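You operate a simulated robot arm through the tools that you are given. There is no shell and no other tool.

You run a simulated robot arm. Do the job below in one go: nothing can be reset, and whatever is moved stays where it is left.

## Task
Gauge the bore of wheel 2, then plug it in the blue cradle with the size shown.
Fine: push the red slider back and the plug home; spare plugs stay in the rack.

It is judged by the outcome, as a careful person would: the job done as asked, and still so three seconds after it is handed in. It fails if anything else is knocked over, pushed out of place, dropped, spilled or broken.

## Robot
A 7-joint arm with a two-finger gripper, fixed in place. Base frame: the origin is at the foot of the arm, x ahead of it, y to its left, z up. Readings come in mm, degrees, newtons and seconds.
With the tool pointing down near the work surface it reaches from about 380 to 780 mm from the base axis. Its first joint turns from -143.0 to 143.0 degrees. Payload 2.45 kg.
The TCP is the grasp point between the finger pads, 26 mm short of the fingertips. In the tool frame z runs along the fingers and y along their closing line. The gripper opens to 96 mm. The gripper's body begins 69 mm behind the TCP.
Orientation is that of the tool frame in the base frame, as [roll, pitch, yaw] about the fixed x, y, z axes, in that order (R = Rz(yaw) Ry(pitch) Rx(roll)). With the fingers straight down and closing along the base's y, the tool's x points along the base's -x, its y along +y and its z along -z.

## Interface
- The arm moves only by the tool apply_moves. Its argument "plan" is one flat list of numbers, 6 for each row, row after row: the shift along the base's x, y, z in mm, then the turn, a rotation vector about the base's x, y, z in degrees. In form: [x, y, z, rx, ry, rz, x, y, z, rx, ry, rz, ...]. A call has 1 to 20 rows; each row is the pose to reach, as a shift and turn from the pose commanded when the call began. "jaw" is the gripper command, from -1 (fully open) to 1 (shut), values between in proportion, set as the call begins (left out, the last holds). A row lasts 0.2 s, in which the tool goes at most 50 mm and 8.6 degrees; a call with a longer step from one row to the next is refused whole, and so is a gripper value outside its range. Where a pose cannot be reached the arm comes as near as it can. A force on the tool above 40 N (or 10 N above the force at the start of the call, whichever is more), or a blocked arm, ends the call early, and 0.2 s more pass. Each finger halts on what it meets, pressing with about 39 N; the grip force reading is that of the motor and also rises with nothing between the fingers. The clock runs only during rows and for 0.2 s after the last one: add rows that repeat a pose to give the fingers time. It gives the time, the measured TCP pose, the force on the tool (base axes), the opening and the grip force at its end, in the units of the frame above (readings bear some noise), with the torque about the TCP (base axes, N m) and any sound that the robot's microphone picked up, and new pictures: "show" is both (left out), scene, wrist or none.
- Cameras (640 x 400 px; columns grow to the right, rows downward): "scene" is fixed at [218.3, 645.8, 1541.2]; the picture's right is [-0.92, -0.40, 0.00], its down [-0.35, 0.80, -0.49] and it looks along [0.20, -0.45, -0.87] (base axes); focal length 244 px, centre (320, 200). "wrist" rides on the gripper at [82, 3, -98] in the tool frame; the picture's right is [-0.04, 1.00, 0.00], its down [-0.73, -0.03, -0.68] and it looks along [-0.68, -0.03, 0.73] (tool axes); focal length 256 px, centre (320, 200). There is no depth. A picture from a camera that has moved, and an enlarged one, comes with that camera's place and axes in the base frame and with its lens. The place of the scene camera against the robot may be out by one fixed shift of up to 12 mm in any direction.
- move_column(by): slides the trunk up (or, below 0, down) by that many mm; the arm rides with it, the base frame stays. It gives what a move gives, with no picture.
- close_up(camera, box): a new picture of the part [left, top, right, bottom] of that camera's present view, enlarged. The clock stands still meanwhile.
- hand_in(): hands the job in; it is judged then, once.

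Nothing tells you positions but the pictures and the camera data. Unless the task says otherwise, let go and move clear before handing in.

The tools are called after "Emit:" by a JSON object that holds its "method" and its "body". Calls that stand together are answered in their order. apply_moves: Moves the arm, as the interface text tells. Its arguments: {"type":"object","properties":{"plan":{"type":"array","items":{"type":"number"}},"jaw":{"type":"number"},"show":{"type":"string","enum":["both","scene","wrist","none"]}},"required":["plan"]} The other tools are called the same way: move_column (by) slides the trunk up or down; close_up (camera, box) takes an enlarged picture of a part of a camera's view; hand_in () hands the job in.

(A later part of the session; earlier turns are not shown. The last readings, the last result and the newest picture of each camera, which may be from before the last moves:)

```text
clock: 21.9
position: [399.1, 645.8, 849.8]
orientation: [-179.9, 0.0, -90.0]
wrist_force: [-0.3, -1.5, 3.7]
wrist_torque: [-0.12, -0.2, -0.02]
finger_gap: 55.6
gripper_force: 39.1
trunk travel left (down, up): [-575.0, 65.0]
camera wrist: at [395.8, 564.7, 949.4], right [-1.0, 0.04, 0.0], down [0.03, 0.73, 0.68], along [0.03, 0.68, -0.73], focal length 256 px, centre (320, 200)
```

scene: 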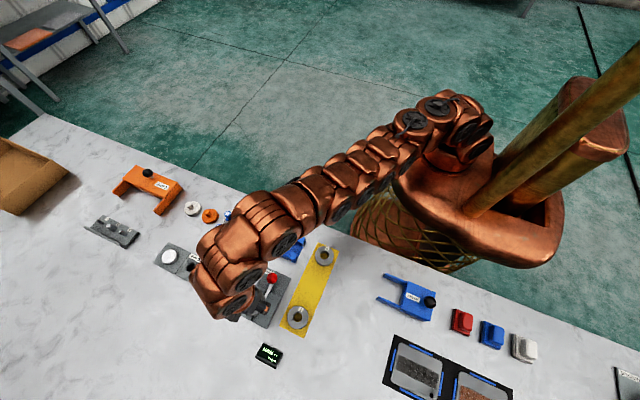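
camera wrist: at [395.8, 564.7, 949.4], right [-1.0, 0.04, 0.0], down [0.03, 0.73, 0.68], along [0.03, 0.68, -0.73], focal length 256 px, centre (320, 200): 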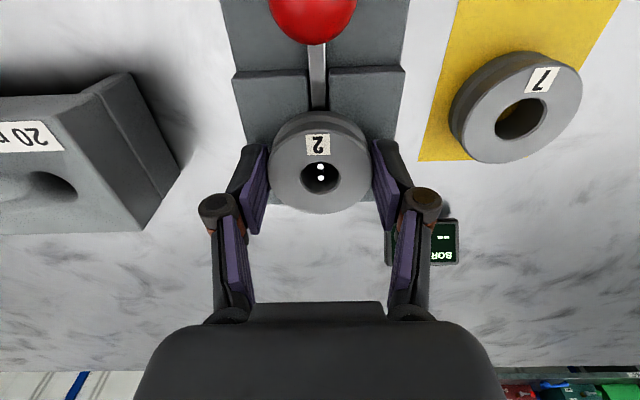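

Contact is confirmed, with the force going from -4 to +3.7 N. I'll open the jaws partway and lift away.

Emit:
{"method": "apply_moves", "body": {"plan": [0, 0, 0, 0, 0, 0, 0, 0, 0, 0, 0, 0, 0, 0, 0, 0, 0, 0], "jaw": -0.58, "show": "none"}}

Emit:
{"method": "apply_moves", "body": {"plan": [0, 0, 20, 0, 0, 0, 0, 0, 55, 0, 0, 0, 0, -30, 65, 0, 0, 0, 0, -70, 65, 0, 0, 0], "show": "both"}}

Emit:
{"method": "close_up", "body": {"camera": "wrist", "box": [250, 50, 420, 290]}}

```text
clock: 22.7
position: [399.9, 647.0, 849.2]
orientation: [180.0, 0.0, -90.1]
wrist_force: [0.4, 0.0, 0.2]
wrist_torque: [-0.03, -0.01, 0.0]
finger_gap: 75.7
gripper_force: 0.0
trunk travel left (down, up): [-575.0, 65.0]
```

```text
clock: 23.7
position: [397.6, 575.3, 913.2]
orientation: [-179.9, -0.1, -90.0]
wrist_force: [0.5, 0.7, -0.3]
wrist_torque: [-0.02, -0.02, 0.0]
finger_gap: 75.8
gripper_force: 0.0
trunk travel left (down, up): [-575.0, 65.0]
camera wrist: at [395.2, 494.6, 1013.1], right [-1.0, 0.04, 0.0], down [0.03, 0.73, 0.68], along [0.03, 0.68, -0.74], focal length 256 px, centre (320, 200)
```

scene: 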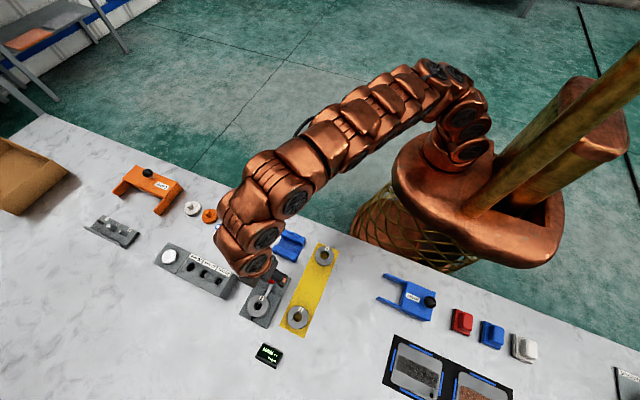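
wrist: 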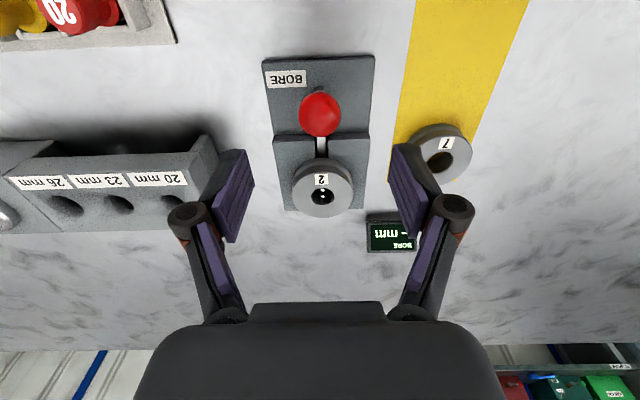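

```text
1.67 times, centred on (335, 170) of wrist
camera zoom: at [395.2, 494.6, 1013.1], right [-1.0, 0.04, 0.0], down [0.03, 0.73, 0.68], along [0.03, 0.68, -0.74], focal length 427 px, centre (295, 250)
```

zoom: 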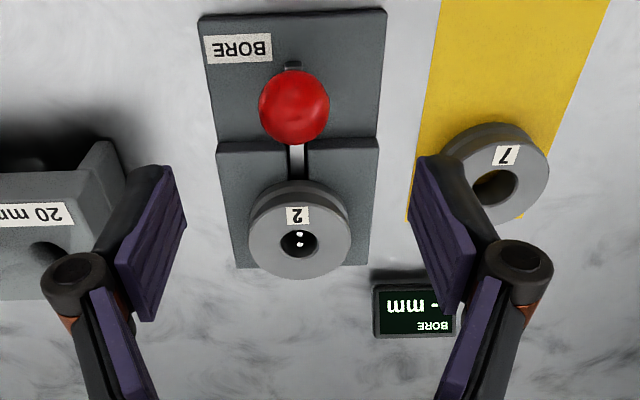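

Wheel 2 sits on the gauge with both pins in its bore, and the knob is at about (398.8, 572.4, 843). I'll come down over the knob to grip it.

Emit:
{"method": "apply_moves", "body": {"plan": [0, -4, -20, 0, 0, 0, 0, -4, -45, 0, 0, 0, 0, -4, -60, 0, 0, 0, 0, -4, -67.5, 0, 0, 0], "show": "wrist"}}

Emit:
{"method": "close_up", "body": {"camera": "wrist", "box": [220, 80, 420, 290]}}

```text
clock: 24.7
position: [397.6, 571.7, 845.7]
orientation: [180.0, -0.1, -90.1]
wrist_force: [1.2, -0.6, 0.0]
wrist_torque: [0.0, 0.02, 0.0]
finger_gap: 75.9
gripper_force: 0.1
trunk travel left (down, up): [-575.0, 65.0]
camera wrist: at [394.4, 490.7, 945.8], right [-1.0, 0.04, 0.0], down [0.03, 0.73, 0.68], along [0.03, 0.68, -0.73], focal length 256 px, centre (320, 200)
```

wrist: 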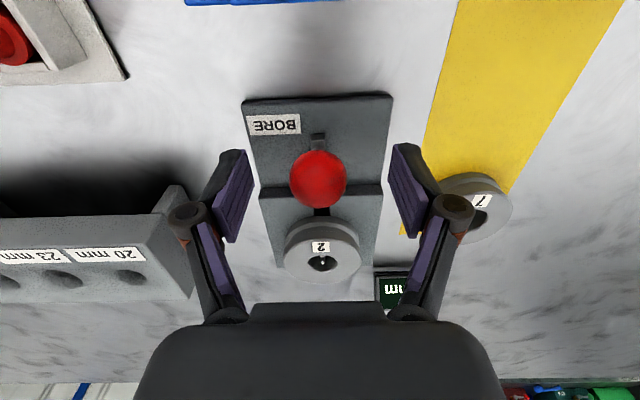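

```text
1.90 times, centred on (320, 185) of wrist
camera zoom: at [394.4, 490.7, 945.8], right [-1.0, 0.04, 0.0], down [0.03, 0.73, 0.68], along [0.03, 0.68, -0.73], focal length 488 px, centre (320, 229)
```

zoom: 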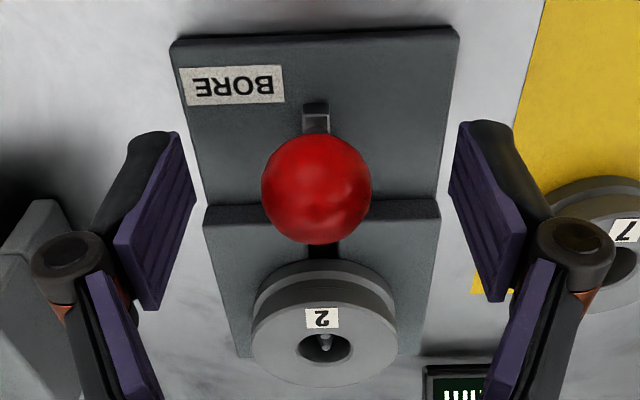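

The knob is about 1.3 mm towards +x of the finger centre, so I'll adjust and grip it.

Emit:
{"method": "apply_moves", "body": {"plan": [1.2, 0, 0, 0, 0, 0], "show": "none"}}

Emit:
{"method": "apply_moves", "body": {"plan": [0, 0, 0, 0, 0, 0, 0, 0, 0, 0, 0, 0, 0, 0, 0, 0, 0, 0, 0, 0, 0, 0, 0, 0], "jaw": 1, "show": "wrist"}}

```text
clock: 25.1
position: [399.1, 572.0, 847.0]
orientation: [-180.0, 0.1, -90.0]
wrist_force: [0.4, 0.4, -0.1]
wrist_torque: [0.0, 0.01, 0.0]
finger_gap: 75.6
gripper_force: 0.1
trunk travel left (down, up): [-575.0, 65.0]
```

```text
clock: 26.1
position: [398.4, 570.6, 847.4]
orientation: [-179.9, 0.0, -90.0]
wrist_force: [-0.3, -0.8, 0.7]
wrist_torque: [-0.04, 0.06, 0.01]
finger_gap: 28.0
gripper_force: 39.4
trunk travel left (down, up): [-575.0, 65.0]
camera wrist: at [395.4, 490.6, 946.2], right [-1.0, 0.04, 0.0], down [0.03, 0.73, 0.68], along [0.03, 0.68, -0.73], focal length 256 px, centre (320, 200)
```

wrist: 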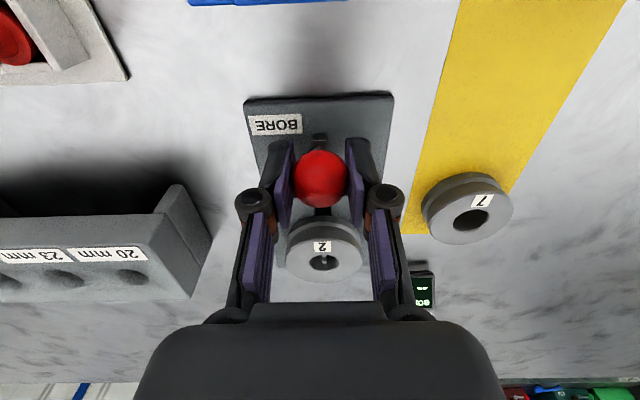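

The knob is gripped. I'll pull it gently toward -y in small steps and watch the force and the display.

Emit:
{"method": "apply_moves", "body": {"plan": [0, -1, 0, 0, 0, 0, 0, -2, 0, 0, 0, 0, 0, -3, 0, 0, 0, 0], "show": "both"}}

Emit:
{"method": "close_up", "body": {"camera": "scene", "box": [240, 335, 300, 375]}}

Emit:
{"method": "close_up", "body": {"camera": "wrist", "box": [270, 200, 440, 310]}}

```text
clock: 26.9
position: [398.1, 570.8, 846.2]
orientation: [179.9, -0.1, -90.0]
wrist_force: [-6.0, 1.9, -8.7]
wrist_torque: [1.2, 0.02, 0.08]
finger_gap: 27.6
gripper_force: 45.1
trunk travel left (down, up): [-575.0, 65.0]
camera wrist: at [395.6, 488.4, 946.3], right [-1.0, 0.04, 0.0], down [0.03, 0.73, 0.68], along [0.03, 0.68, -0.73], focal length 256 px, centre (320, 200)
```

scene: 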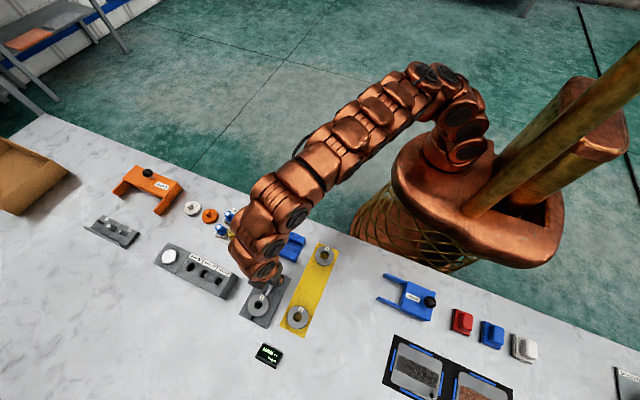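
wrist: 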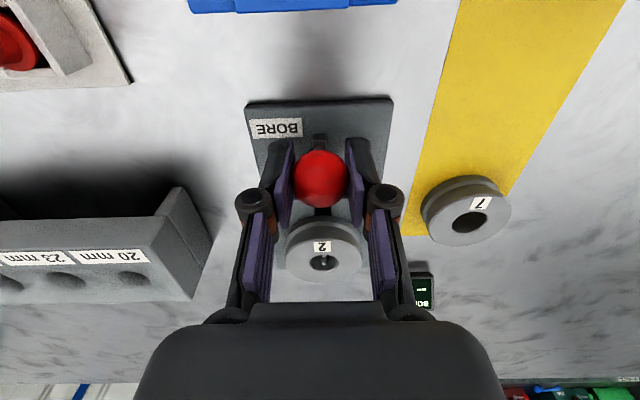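

```text
10.00 times, centred on (270, 355) of scene
camera zoom: at [218.3, 645.8, 1541.2], right [-0.92, -0.4, 0.0], down [-0.35, 0.8, -0.49], along [0.2, -0.45, -0.87], focal length 2440 px, centre (820, -1350)
```

zoom: 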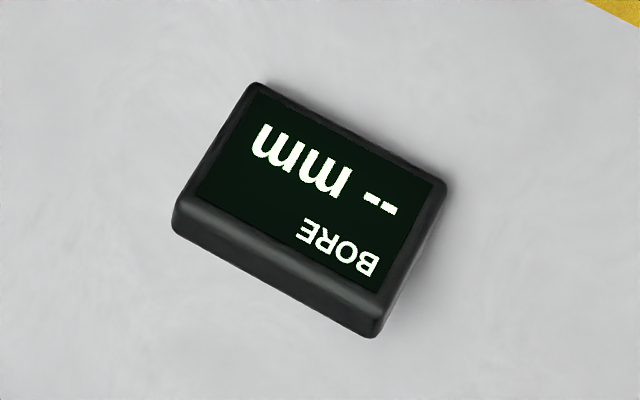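

```text
3.64 times, centred on (355, 255) of wrist
camera zoom: at [395.6, 488.4, 946.3], right [-1.0, 0.04, 0.0], down [0.03, 0.73, 0.68], along [0.03, 0.68, -0.73], focal length 931 px, centre (193, 0)
```

zoom: 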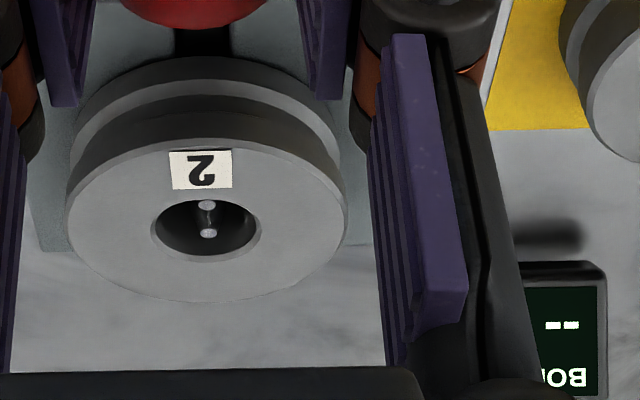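

The slider appears to follow with low force, and the display still shows "--". I'll keep pulling in small steps.

Emit:
{"method": "apply_moves", "body": {"plan": [0, -1, 0, 0, 0, 0, 0, -2, 0, 0, 0, 0, 0, -3, 0, 0, 0, 0], "show": "wrist"}}

Emit:
{"method": "close_up", "body": {"camera": "scene", "box": [240, 335, 300, 375]}}

Emit:
{"method": "close_up", "body": {"camera": "wrist", "box": [270, 200, 440, 310]}}

```text
clock: 27.7
position: [397.8, 566.7, 847.6]
orientation: [-180.0, -0.2, -90.0]
wrist_force: [-8.6, 2.3, -6.2]
wrist_torque: [-0.8, 0.0, -0.02]
finger_gap: 27.6
gripper_force: 45.3
trunk travel left (down, up): [-575.0, 65.0]
camera wrist: at [395.5, 485.6, 946.4], right [-1.0, 0.04, 0.0], down [0.03, 0.73, 0.68], along [0.03, 0.68, -0.74], focal length 256 px, centre (320, 200)
```

wrist: 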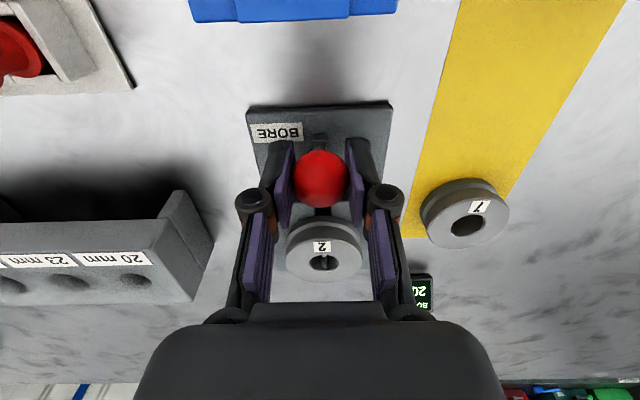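

```text
10.00 times, centred on (270, 355) of scene
camera zoom: at [218.3, 645.8, 1541.2], right [-0.92, -0.4, 0.0], down [-0.35, 0.8, -0.49], along [0.2, -0.45, -0.87], focal length 2440 px, centre (820, -1350)
```

zoom: 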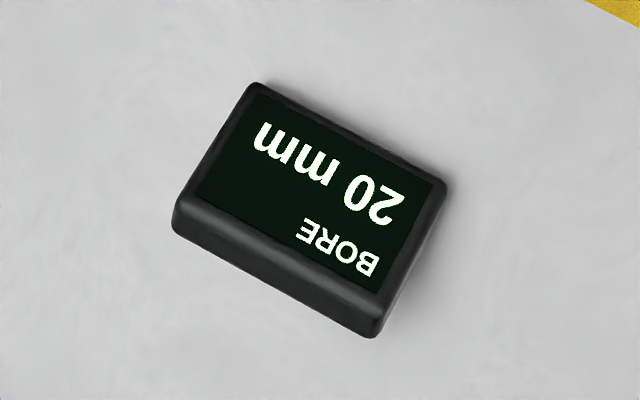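

```text
3.64 times, centred on (355, 255) of wrist
camera zoom: at [395.5, 485.6, 946.4], right [-1.0, 0.04, 0.0], down [0.03, 0.73, 0.68], along [0.03, 0.68, -0.74], focal length 931 px, centre (193, 0)
```

zoom: 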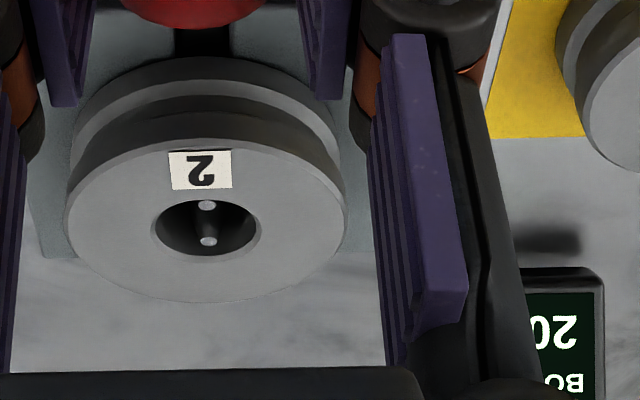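

The display reads 20 mm, matching my visual estimate of the bore. I'll pull very slightly more to confirm the pins are seated and the reading holds.

Emit:
{"method": "apply_moves", "body": {"plan": [0, -0.7, 0, 0, 0, 0, 0, -1.4, 0, 0, 0, 0], "show": "wrist"}}

Emit:
{"method": "close_up", "body": {"camera": "scene", "box": [240, 335, 300, 375]}}

Emit:
{"method": "close_up", "body": {"camera": "wrist", "box": [270, 200, 440, 310]}}

```text
clock: 28.3
position: [398.2, 566.9, 846.3]
orientation: [-179.9, 0.0, -90.0]
wrist_force: [-8.9, 11.8, -9.4]
wrist_torque: [-0.26, -0.03, 0.04]
finger_gap: 27.7
gripper_force: 44.6
trunk travel left (down, up): [-575.0, 65.0]
camera wrist: at [395.5, 485.3, 946.2], right [-1.0, 0.04, 0.0], down [0.03, 0.73, 0.68], along [0.03, 0.68, -0.73], focal length 256 px, centre (320, 200)
```

wrist: 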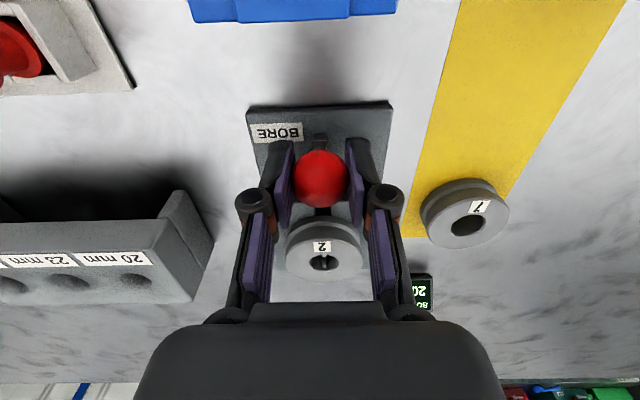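

```text
10.00 times, centred on (270, 355) of scene
camera zoom: at [218.3, 645.8, 1541.2], right [-0.92, -0.4, 0.0], down [-0.35, 0.8, -0.49], along [0.2, -0.45, -0.87], focal length 2440 px, centre (820, -1350)
```

zoom: 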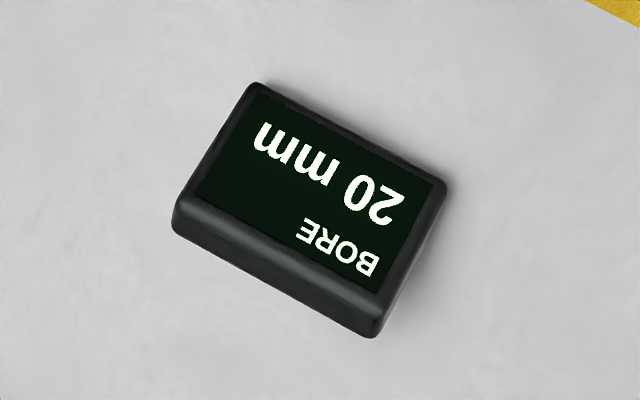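

```text
3.64 times, centred on (355, 255) of wrist
camera zoom: at [395.5, 485.3, 946.2], right [-1.0, 0.04, 0.0], down [0.03, 0.73, 0.68], along [0.03, 0.68, -0.73], focal length 931 px, centre (193, 0)
```

zoom: 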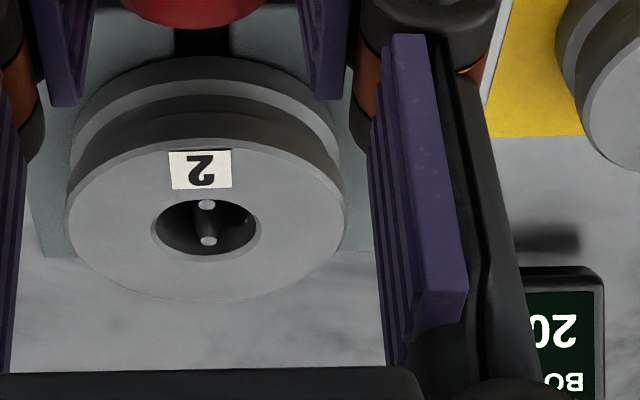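

Pulling met a firm stop (+11.8 N) and the reading holds at 20 mm, so the red 20 plug is the right one. I'm pushing the slider back home now.

Emit:
{"method": "apply_moves", "body": {"plan": [0, 1.4, 0, 0, 0, 0, 0, 3, 0, 0, 0, 0, 0, 4.5, 0, 0, 0, 0, 0, 6, 0, 0, 0, 0, 0, 7.4, 0, 0, 0, 0, 0, 8.4, 0, 0, 0, 0], "show": "wrist"}}

Emit:
{"method": "close_up", "body": {"camera": "wrist", "box": [270, 200, 440, 310]}}

Emit:
{"method": "close_up", "body": {"camera": "scene", "box": [235, 260, 305, 375]}}

```text
clock: 29.7
position: [400.3, 571.9, 846.8]
orientation: [179.9, -0.2, -90.0]
wrist_force: [-21.2, -12.7, -7.1]
wrist_torque: [-0.42, 0.15, 0.01]
finger_gap: 27.7
gripper_force: 44.5
trunk travel left (down, up): [-575.0, 65.0]
camera wrist: at [395.6, 491.3, 946.5], right [-1.0, 0.04, 0.0], down [0.03, 0.74, 0.68], along [0.03, 0.68, -0.74], focal length 256 px, centre (320, 200)
```

wrist: 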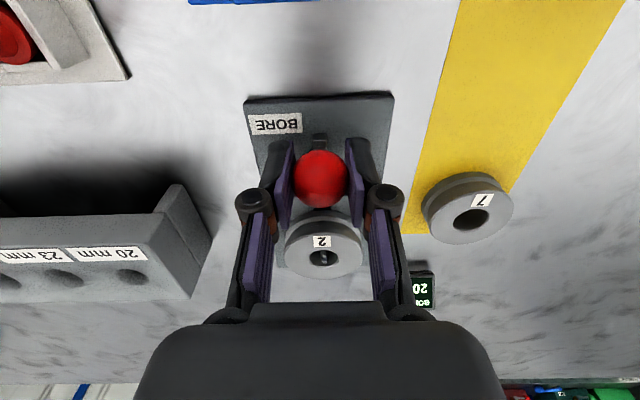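

```text
3.64 times, centred on (355, 255) of wrist
camera zoom: at [395.6, 491.3, 946.5], right [-1.0, 0.04, 0.0], down [0.03, 0.74, 0.68], along [0.03, 0.68, -0.74], focal length 931 px, centre (193, 0)
```

zoom: 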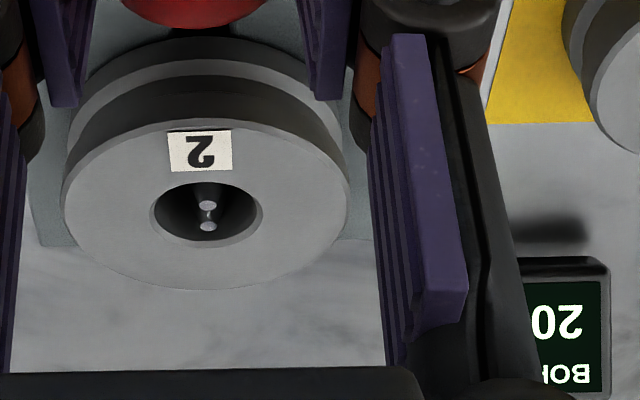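

```text
3.48 times, centred on (270, 318) of scene
camera zoom: at [218.3, 645.8, 1541.2], right [-0.92, -0.4, 0.0], down [-0.35, 0.8, -0.49], along [0.2, -0.45, -0.87], focal length 849 px, centre (494, -209)
```

zoom: 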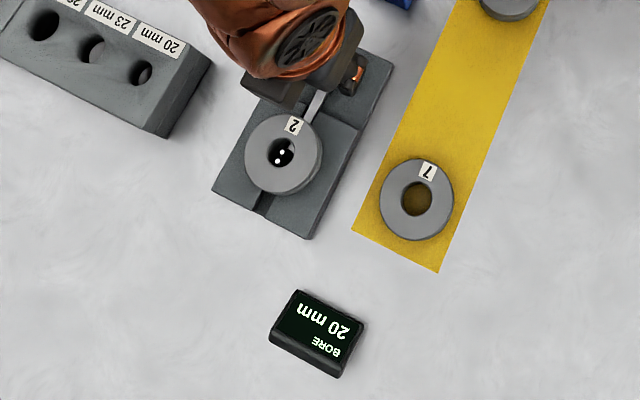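

The slider met its back stop, the pins are together again and the display still shows 20 mm. I'll let go of the knob and lift straight up.

Emit:
{"method": "apply_moves", "body": {"plan": [0, 0, 0, 0, 0, 0, 0, 0, 0, 0, 0, 0, 0, 0, 0, 0, 0, 0, 0, 0, 0, 0, 0, 0], "jaw": -0.58, "show": "none"}}

Emit:
{"method": "apply_moves", "body": {"plan": [0, 0, 20, 0, 0, 0, 0, 0, 50, 0, 0, 0, 0, 0, 80, 0, 0, 0, 0, 0, 80, 0, 0, 0], "show": "wrist"}}

Emit:
{"method": "close_up", "body": {"camera": "wrist", "box": [250, 50, 390, 240]}}

Emit:
{"method": "close_up", "body": {"camera": "wrist", "box": [290, 140, 350, 220]}}

```text
clock: 30.7
position: [399.2, 572.9, 847.7]
orientation: [-180.0, -0.1, -90.0]
wrist_force: [0.5, -0.8, 0.0]
wrist_torque: [0.02, 0.0, 0.01]
finger_gap: 75.8
gripper_force: 0.1
trunk travel left (down, up): [-575.0, 65.0]
```

```text
clock: 31.7
position: [400.6, 573.3, 927.9]
orientation: [180.0, -0.1, -90.0]
wrist_force: [-0.5, 0.6, 0.1]
wrist_torque: [0.01, -0.01, 0.03]
finger_gap: 76.0
gripper_force: 0.3
trunk travel left (down, up): [-575.0, 65.0]
camera wrist: at [397.1, 492.2, 1027.0], right [-1.0, 0.04, 0.0], down [0.03, 0.73, 0.68], along [0.03, 0.68, -0.73], focal length 256 px, centre (320, 200)
```

wrist: 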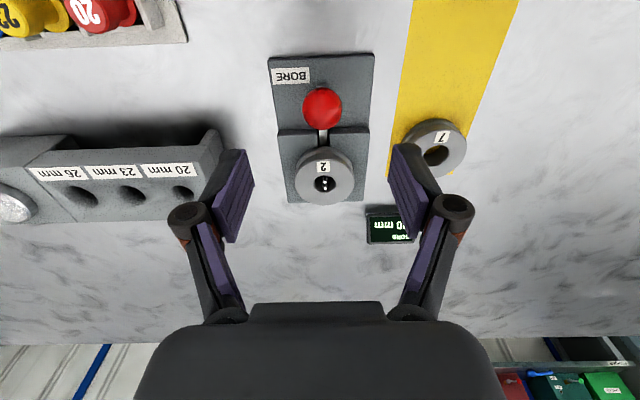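

```text
2.11 times, centred on (320, 145) of wrist
camera zoom: at [397.1, 492.2, 1027.0], right [-1.0, 0.04, 0.0], down [0.03, 0.73, 0.68], along [0.03, 0.68, -0.73], focal length 539 px, centre (320, 316)
```

zoom: 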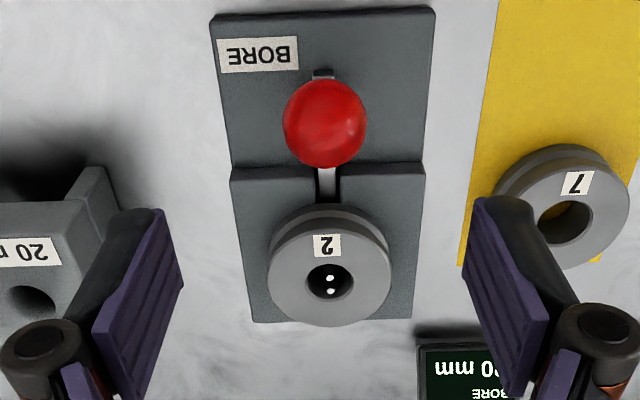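

```text
5.00 times, centred on (320, 180) of wrist
camera zoom: at [397.1, 492.2, 1027.0], right [-1.0, 0.04, 0.0], down [0.03, 0.73, 0.68], along [0.03, 0.68, -0.73], focal length 1280 px, centre (320, 300)
```

zoom: 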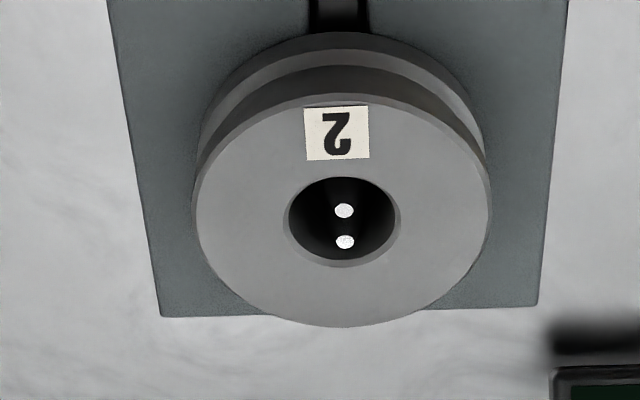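

The slider is home (near pin back at y≈643.0) and wheel 2 is at (399.1, 643.2). Next I'll measure the cradle and the plug rack from the front.

Emit:
{"method": "apply_moves", "body": {"plan": [8, -45, 10, 0, 0, 0, 16, -90, 15, 0, 0, 0, 24, -135, 20, 0, 0, 0, 30, -173, 20, 0, 0, 0, 30, -173, 20, 0, 0, 0], "show": "wrist"}}

Emit:
{"method": "close_up", "body": {"camera": "wrist", "box": [250, 60, 430, 220]}}

Emit:
{"method": "close_up", "body": {"camera": "wrist", "box": [80, 60, 270, 220]}}

```text
clock: 32.9
position: [429.5, 403.2, 947.0]
orientation: [180.0, 0.0, -90.0]
wrist_force: [0.1, 0.0, -0.1]
wrist_torque: [0.0, 0.0, -0.01]
finger_gap: 75.9
gripper_force: 0.1
trunk travel left (down, up): [-575.0, 65.0]
camera wrist: at [427.2, 321.7, 1046.7], right [-1.0, 0.04, 0.0], down [0.03, 0.73, 0.68], along [0.03, 0.68, -0.73], focal length 256 px, centre (320, 200)
```

wrist: 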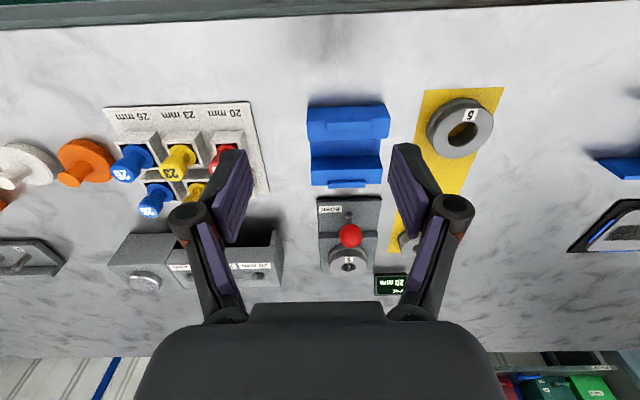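

```text
2.50 times, centred on (340, 140) of wrist
camera zoom: at [427.2, 321.7, 1046.7], right [-1.0, 0.04, 0.0], down [0.03, 0.73, 0.68], along [0.03, 0.68, -0.73], focal length 640 px, centre (270, 350)
```

zoom: 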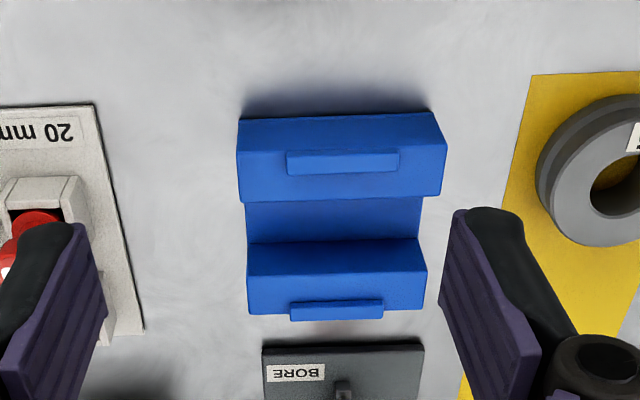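

```text
2.50 times, centred on (175, 140) of wrist
camera zoom: at [427.2, 321.7, 1046.7], right [-1.0, 0.04, 0.0], down [0.03, 0.73, 0.68], along [0.03, 0.68, -0.73], focal length 640 px, centre (682, 350)
```

zoom: 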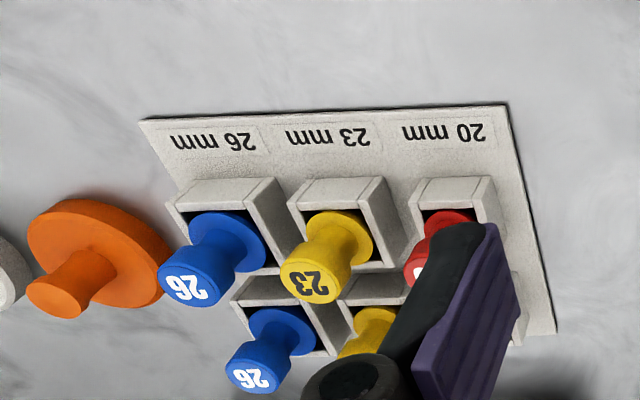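

I'm zooming in further on the cradle to get its rails, lips and channel.

Emit:
{"method": "close_up", "body": {"camera": "wrist", "box": [300, 95, 400, 195]}}

Emit:
{"method": "close_up", "body": {"camera": "scene", "box": [268, 222, 312, 266]}}

```text
4.00 times, centred on (350, 145) of wrist
camera zoom: at [427.2, 321.7, 1046.7], right [-1.0, 0.04, 0.0], down [0.03, 0.73, 0.68], along [0.03, 0.68, -0.73], focal length 1024 px, centre (200, 420)
```

zoom: 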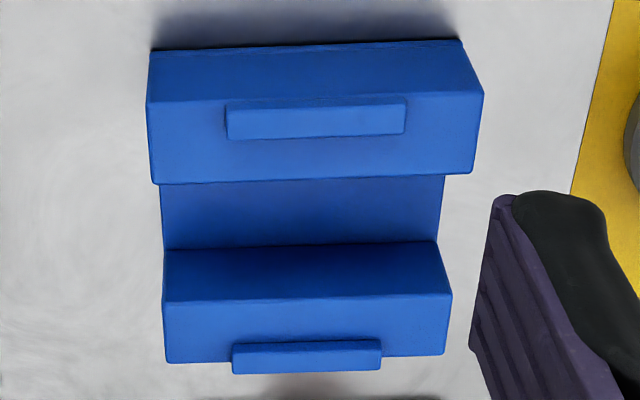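

```text
9.09 times, centred on (290, 244) of scene
camera zoom: at [218.3, 645.8, 1541.2], right [-0.92, -0.4, 0.0], down [-0.35, 0.8, -0.49], along [0.2, -0.45, -0.87], focal length 2218 px, centre (593, -200)
```

zoom: 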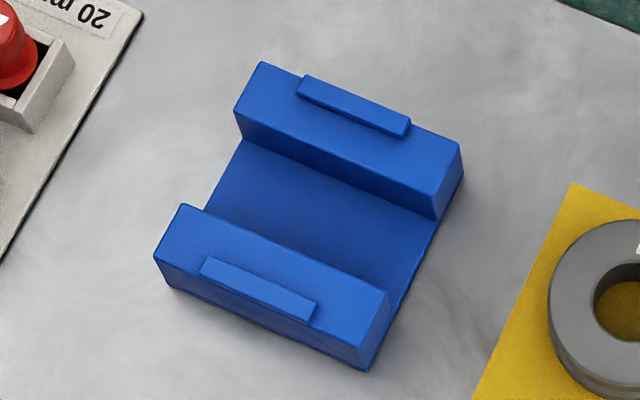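

Cradle: rails along x with tops at z≈828, channel at y 447–482 and centre about (405.3, 465.1). Lip gap is about 65 mm, so the wheel lies flat across it with its bore up. Next is a view of the plug rack.

Emit:
{"method": "apply_moves", "body": {"plan": [45, 0, 0, 0, 0, 0, 90, 0, 0, 0, 0, 0, 100, 0, 0, 0, 0, 0, 100, 0, 0, 0, 0, 0], "show": "wrist"}}

Emit:
{"method": "close_up", "body": {"camera": "wrist", "box": [230, 80, 410, 230]}}

Emit:
{"method": "close_up", "body": {"camera": "wrist", "box": [300, 110, 400, 210]}}

```text
clock: 33.9
position: [528.6, 400.3, 945.8]
orientation: [-180.0, 0.0, -90.2]
wrist_force: [-0.5, 0.8, 0.5]
wrist_torque: [-0.01, 0.03, -0.03]
finger_gap: 75.8
gripper_force: 0.1
trunk travel left (down, up): [-575.0, 65.0]
camera wrist: at [526.9, 319.2, 1045.5], right [-1.0, 0.04, 0.0], down [0.03, 0.73, 0.68], along [0.03, 0.68, -0.73], focal length 256 px, centre (320, 200)
```

wrist: 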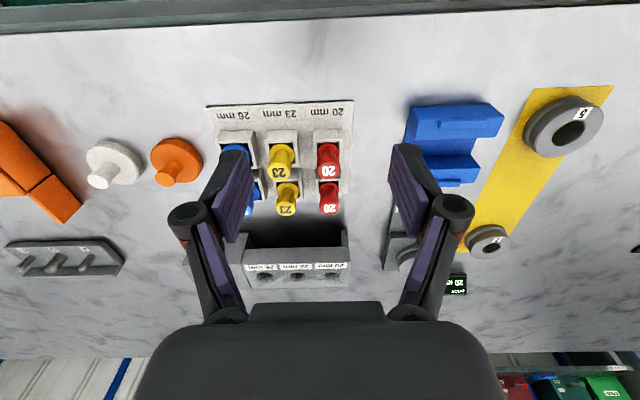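

```text
2.67 times, centred on (320, 155) of wrist
camera zoom: at [526.9, 319.2, 1045.5], right [-1.0, 0.04, 0.0], down [0.03, 0.73, 0.68], along [0.03, 0.68, -0.73], focal length 683 px, centre (320, 320)
```

zoom: 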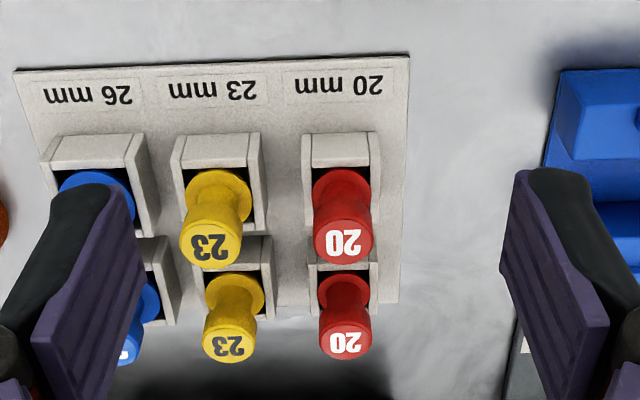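

```text
4.00 times, centred on (350, 160) of wrist
camera zoom: at [526.9, 319.2, 1045.5], right [-1.0, 0.04, 0.0], down [0.03, 0.73, 0.68], along [0.03, 0.68, -0.73], focal length 1024 px, centre (200, 360)
```

zoom: 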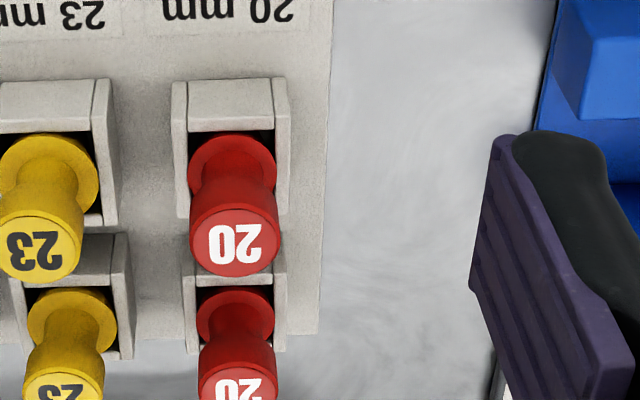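

The red 20 plugs are in two sockets nearest the cradle. I need a second view from closer to get the handle height and exact location.

Emit:
{"method": "apply_moves", "body": {"plan": [-5, 30, -5, 0, 0, 0, -10, 60, -10, 0, 0, 0, -10, 60, -10, 0, 0, 0], "show": "wrist"}}

Emit:
{"method": "close_up", "body": {"camera": "wrist", "box": [270, 60, 370, 180]}}

Emit:
{"method": "close_up", "body": {"camera": "scene", "box": [230, 205, 275, 255]}}

```text
clock: 34.7
position: [520.0, 459.7, 936.8]
orientation: [180.0, 0.0, -90.1]
wrist_force: [-0.1, 0.5, -0.4]
wrist_torque: [0.01, 0.0, 0.02]
finger_gap: 75.8
gripper_force: 0.1
trunk travel left (down, up): [-575.0, 65.0]
camera wrist: at [517.4, 378.3, 1036.2], right [-1.0, 0.04, 0.0], down [0.03, 0.73, 0.68], along [0.03, 0.68, -0.73], focal length 256 px, centre (320, 200)
```

wrist: 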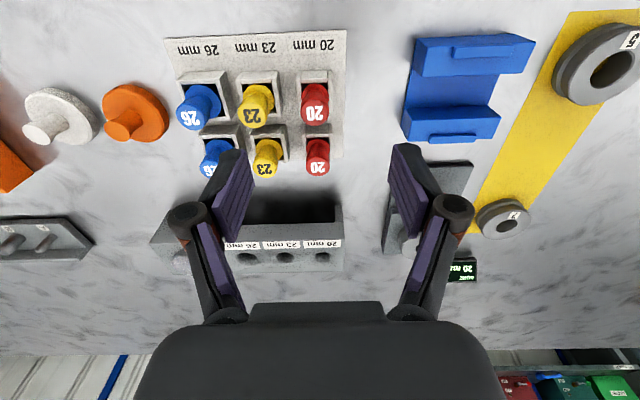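

```text
3.33 times, centred on (320, 120) of wrist
camera zoom: at [517.4, 378.3, 1036.2], right [-1.0, 0.04, 0.0], down [0.03, 0.73, 0.68], along [0.03, 0.68, -0.73], focal length 853 px, centre (320, 467)
```

zoom: 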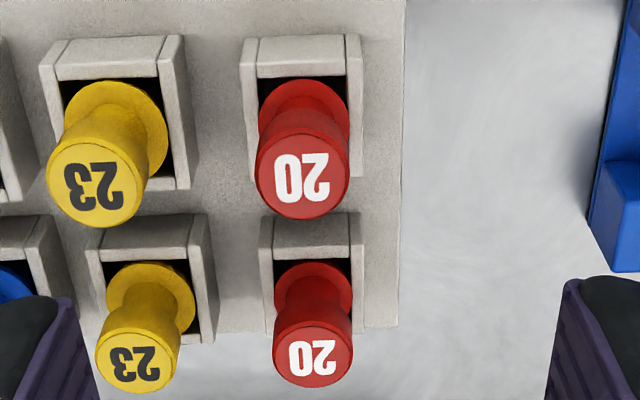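

```text
8.00 times, centred on (252, 230) of scene
camera zoom: at [218.3, 645.8, 1541.2], right [-0.92, -0.4, 0.0], down [-0.35, 0.8, -0.49], along [0.2, -0.45, -0.87], focal length 1952 px, centre (860, -40)
```

zoom: 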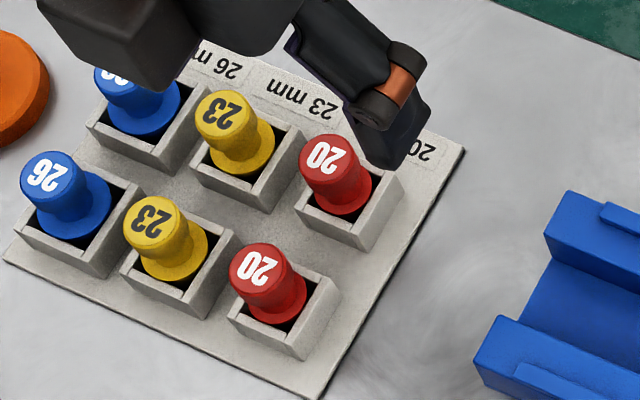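

The near 20 plug is at about (524.4, 458), handle top z≈858, with its socket wall top at z≈825. First I'll go back for the wheel on the gauge.

Emit:
{"method": "apply_moves", "body": {"plan": [-24, 37, 0, 0, 0, 0, -48, 74, 0, 0, 0, 0, -72, 111, 0, 0, 0, 0, -96, 148, 0, 0, 0, 0, -121, 183.5, 0, 0, 0, 0, -121, 183.5, -20, 0, 0, 0, -121, 183.5, -40, 0, 0, 0, -121, 183.5, -40, 0, 0, 0], "show": "wrist"}}

Emit:
{"method": "close_up", "body": {"camera": "wrist", "box": [250, 80, 390, 240]}}

```text
clock: 36.5
position: [396.8, 644.6, 897.1]
orientation: [180.0, 0.0, -90.0]
wrist_force: [-0.6, 0.7, 0.0]
wrist_torque: [-0.01, 0.01, -0.01]
finger_gap: 75.9
gripper_force: 0.1
trunk travel left (down, up): [-575.0, 65.0]
camera wrist: at [395.0, 562.9, 996.8], right [-1.0, 0.04, 0.0], down [0.03, 0.73, 0.68], along [0.03, 0.68, -0.74], focal length 256 px, centre (320, 200)
```

wrist: 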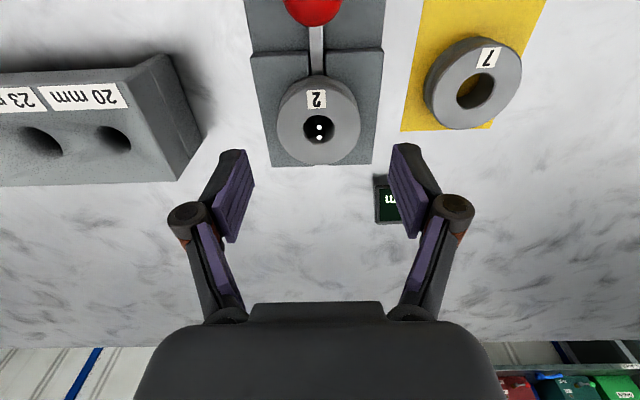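

```text
2.50 times, centred on (320, 160) of wrist
camera zoom: at [395.0, 562.9, 996.8], right [-1.0, 0.04, 0.0], down [0.03, 0.73, 0.68], along [0.03, 0.68, -0.74], focal length 640 px, centre (320, 300)
```

zoom: 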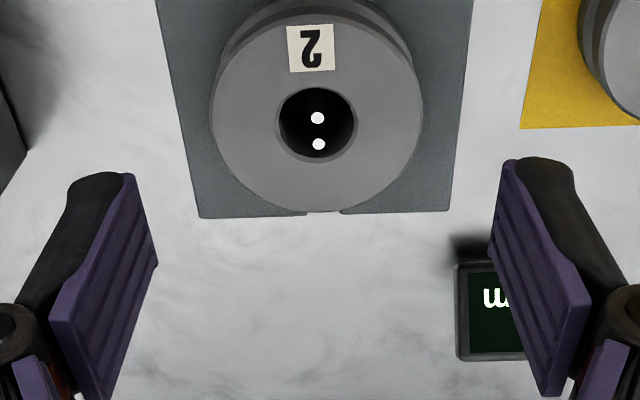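

The wheel's bore centre is at (399.2, 642.9). Descending to grip it at the same height on the rim as before.

Emit:
{"method": "apply_moves", "body": {"plan": [1.6, -1.9, -15, 0, 0, 0, 1.6, -1.9, -32, 0, 0, 0, 1.6, -1.9, -42, 0, 0, 0, 1.6, -1.9, -46.5, 0, 0, 0, 1.6, -1.9, -46.5, 0, 0, 0], "show": "wrist"}}

```text
clock: 37.7
position: [400.8, 641.3, 850.5]
orientation: [-180.0, 0.1, -89.9]
wrist_force: [-0.2, 0.1, 0.0]
wrist_torque: [-0.02, -0.02, 0.03]
finger_gap: 75.8
gripper_force: 0.1
trunk travel left (down, up): [-575.0, 65.0]
camera wrist: at [397.8, 560.8, 949.8], right [-1.0, 0.04, 0.0], down [0.03, 0.73, 0.68], along [0.03, 0.68, -0.73], focal length 256 px, centre (320, 200)
```

wrist: 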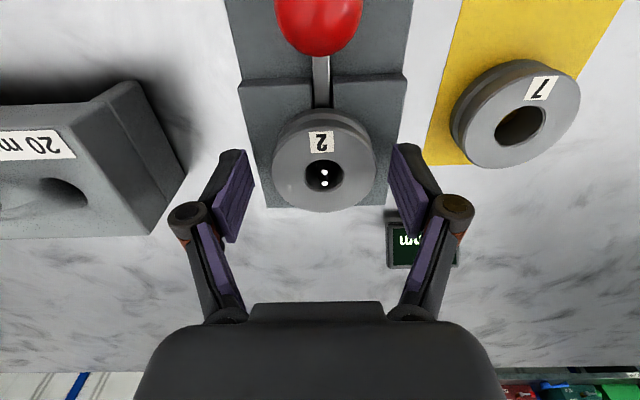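

The wheel sits about 2 mm to the -x side of the finger centre. I'll shift by -2.2 in x and close.

Emit:
{"method": "apply_moves", "body": {"plan": [-2.2, 0, 0, 0, 0, 0, -2.2, 0, 0, 0, 0, 0], "show": "none"}}

Emit:
{"method": "apply_moves", "body": {"plan": [0, 0, 0, 0, 0, 0, 0, 0, 0, 0, 0, 0, 0, 0, 0, 0, 0, 0], "jaw": 1, "show": "wrist"}}

Emit:
{"method": "close_up", "body": {"camera": "wrist", "box": [270, 130, 370, 220]}}

```text
clock: 38.3
position: [397.0, 642.9, 850.6]
orientation: [-180.0, -0.1, -90.0]
wrist_force: [-0.2, -1.0, 0.2]
wrist_torque: [0.03, 0.0, 0.0]
finger_gap: 75.8
gripper_force: 0.0
trunk travel left (down, up): [-575.0, 65.0]
```

```text
clock: 39.1
position: [398.1, 640.5, 851.0]
orientation: [179.9, 0.0, -90.0]
wrist_force: [1.1, 0.2, 1.3]
wrist_torque: [-0.08, -0.11, 0.0]
finger_gap: 55.6
gripper_force: 39.1
trunk travel left (down, up): [-575.0, 65.0]
camera wrist: at [395.5, 560.5, 949.9], right [-1.0, 0.04, 0.0], down [0.03, 0.73, 0.68], along [0.03, 0.68, -0.73], focal length 256 px, centre (320, 200)
```

wrist: 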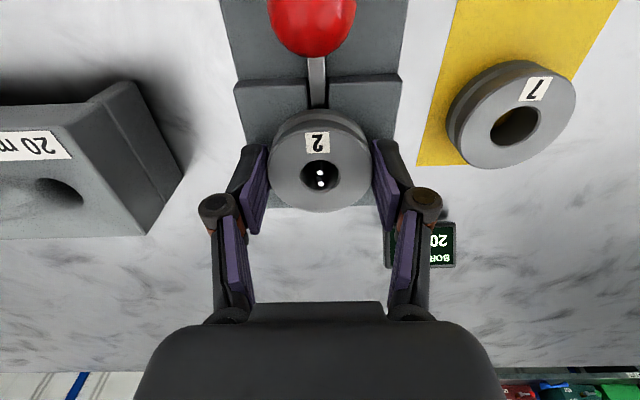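

```text
4.44 times, centred on (320, 175) of wrist
camera zoom: at [395.5, 560.5, 949.9], right [-1.0, 0.04, 0.0], down [0.03, 0.73, 0.68], along [0.03, 0.68, -0.73], focal length 1138 px, centre (320, 311)
```

zoom: 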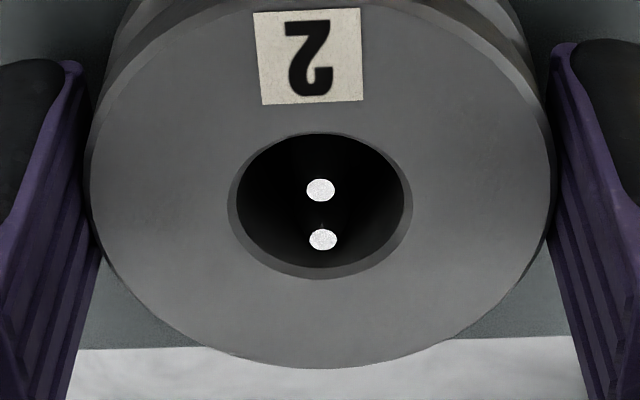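

The wheel is gripped again (55.6 mm). I'll lift it off the pins and carry it over to the cradle at a safe height.

Emit:
{"method": "apply_moves", "body": {"plan": [0, 0, 8, 0, 0, 0, 0, 0, 35, 0, 0, 0, 0, 0, 65, 0, 0, 0, 0, -30, 65, 0, 0, 0, 2, -70, 65, 0, 0, 0, 4, -110, 65, 0, 0, 0, 6, -150, 65, 0, 0, 0, 6.4, -177.6, 65, 0, 0, 0, 6.4, -177.6, 65, 0, 0, 0], "show": "both"}}

Emit:
{"method": "close_up", "body": {"camera": "wrist", "box": [230, 60, 410, 240]}}

```text
clock: 41.1
position: [405.5, 463.1, 915.2]
orientation: [-180.0, 0.1, -89.9]
wrist_force: [-0.8, 0.4, -3.9]
wrist_torque: [-0.03, 0.01, 0.0]
finger_gap: 55.3
gripper_force: 38.9
trunk travel left (down, up): [-575.0, 65.0]
camera wrist: at [402.2, 382.8, 1015.0], right [-1.0, 0.04, 0.0], down [0.03, 0.73, 0.68], along [0.03, 0.68, -0.73], focal length 256 px, centre (320, 200)
```

scene: 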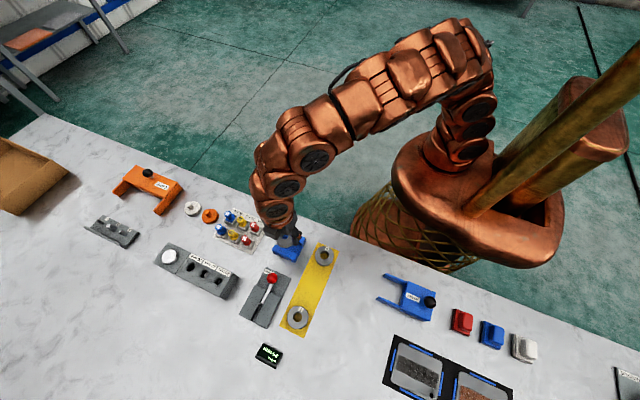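
wrist: 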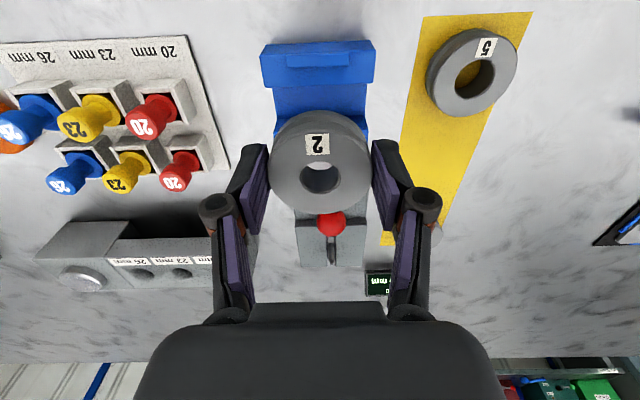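

```text
2.22 times, centred on (320, 150) of wrist
camera zoom: at [402.2, 382.8, 1015.0], right [-1.0, 0.04, 0.0], down [0.03, 0.73, 0.68], along [0.03, 0.68, -0.73], focal length 569 px, centre (320, 311)
```

zoom: 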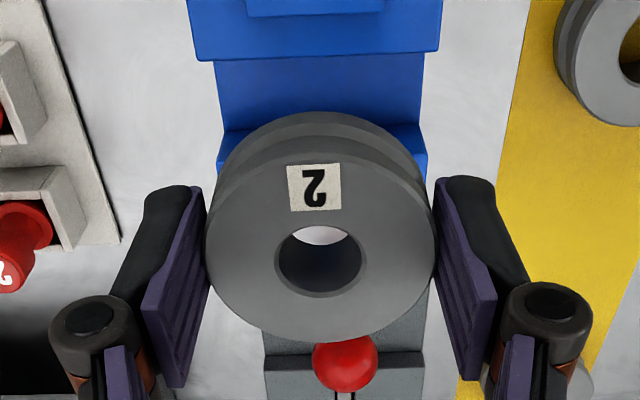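

The wheel is centred over the cradle to within about 1 mm. Lowering it in stages onto the rails.

Emit:
{"method": "apply_moves", "body": {"plan": [0.3, 0, -20, 0, 0, 0, 0.3, 0, -38, 0, 0, 0, 0.3, 0, -48, 0, 0, 0, 0.3, 0, -53, 0, 0, 0, 0.3, 0, -53, 0, 0, 0], "show": "wrist"}}

Emit:
{"method": "close_up", "body": {"camera": "wrist", "box": [230, 60, 410, 240]}}

```text
clock: 42.3
position: [405.6, 463.5, 864.3]
orientation: [-179.9, 0.1, -90.1]
wrist_force: [-0.1, -2.5, 20.5]
wrist_torque: [0.57, 0.03, -0.03]
finger_gap: 56.0
gripper_force: 39.2
trunk travel left (down, up): [-575.0, 65.0]
camera wrist: at [403.0, 382.6, 963.2], right [-1.0, 0.04, 0.0], down [0.03, 0.73, 0.68], along [0.03, 0.68, -0.73], focal length 256 px, centre (320, 200)
```

wrist: 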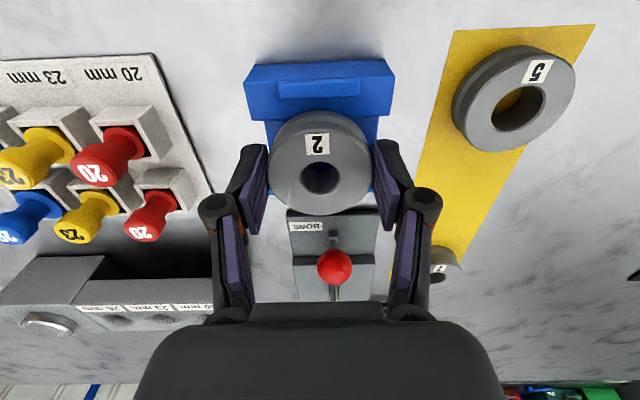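

```text
2.22 times, centred on (320, 150) of wrist
camera zoom: at [403.0, 382.6, 963.2], right [-1.0, 0.04, 0.0], down [0.03, 0.73, 0.68], along [0.03, 0.68, -0.73], focal length 569 px, centre (320, 311)
```

zoom: 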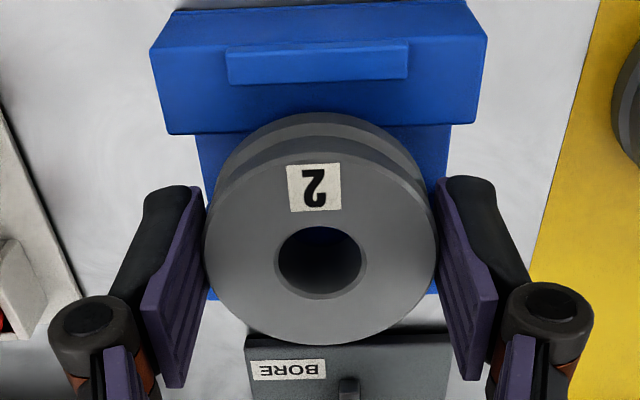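

The force rose to 20 N a few millimetres before I expected. I'll inspect the seating from the scene camera before doing anything else.

Emit:
{"method": "close_up", "body": {"camera": "scene", "box": [260, 215, 320, 275]}}

Emit:
{"method": "close_up", "body": {"camera": "wrist", "box": [260, 50, 400, 220]}}

```text
6.67 times, centred on (290, 245) of scene
camera zoom: at [218.3, 645.8, 1541.2], right [-0.92, -0.4, 0.0], down [-0.35, 0.8, -0.49], along [0.2, -0.45, -0.87], focal length 1627 px, centre (520, -100)
```

zoom: 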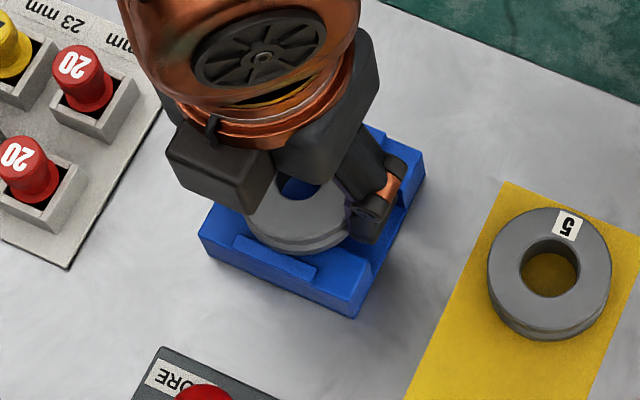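

```text
2.35 times, centred on (330, 135) of wrist
camera zoom: at [403.0, 382.6, 963.2], right [-1.0, 0.04, 0.0], down [0.03, 0.73, 0.68], along [0.03, 0.68, -0.73], focal length 602 px, centre (296, 353)
```

zoom: 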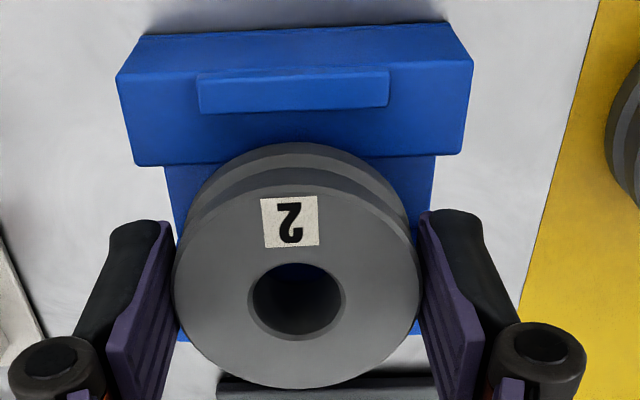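

Emit:
{"method": "close_up", "body": {"camera": "scene", "box": [275, 232, 305, 262]}}

```text
13.33 times, centred on (290, 247) of scene
camera zoom: at [218.3, 645.8, 1541.2], right [-0.92, -0.4, 0.0], down [-0.35, 0.8, -0.49], along [0.2, -0.45, -0.87], focal length 3253 px, centre (720, -427)
```

zoom: 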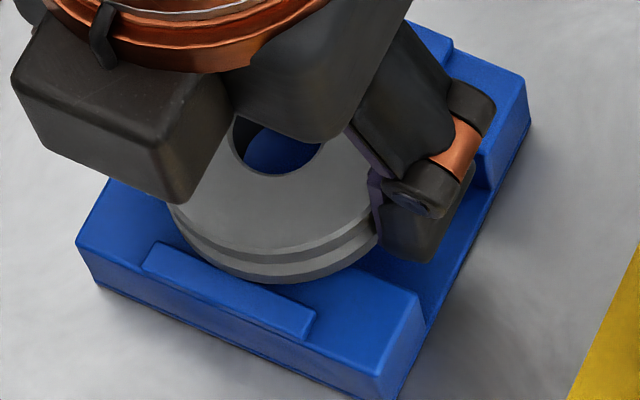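

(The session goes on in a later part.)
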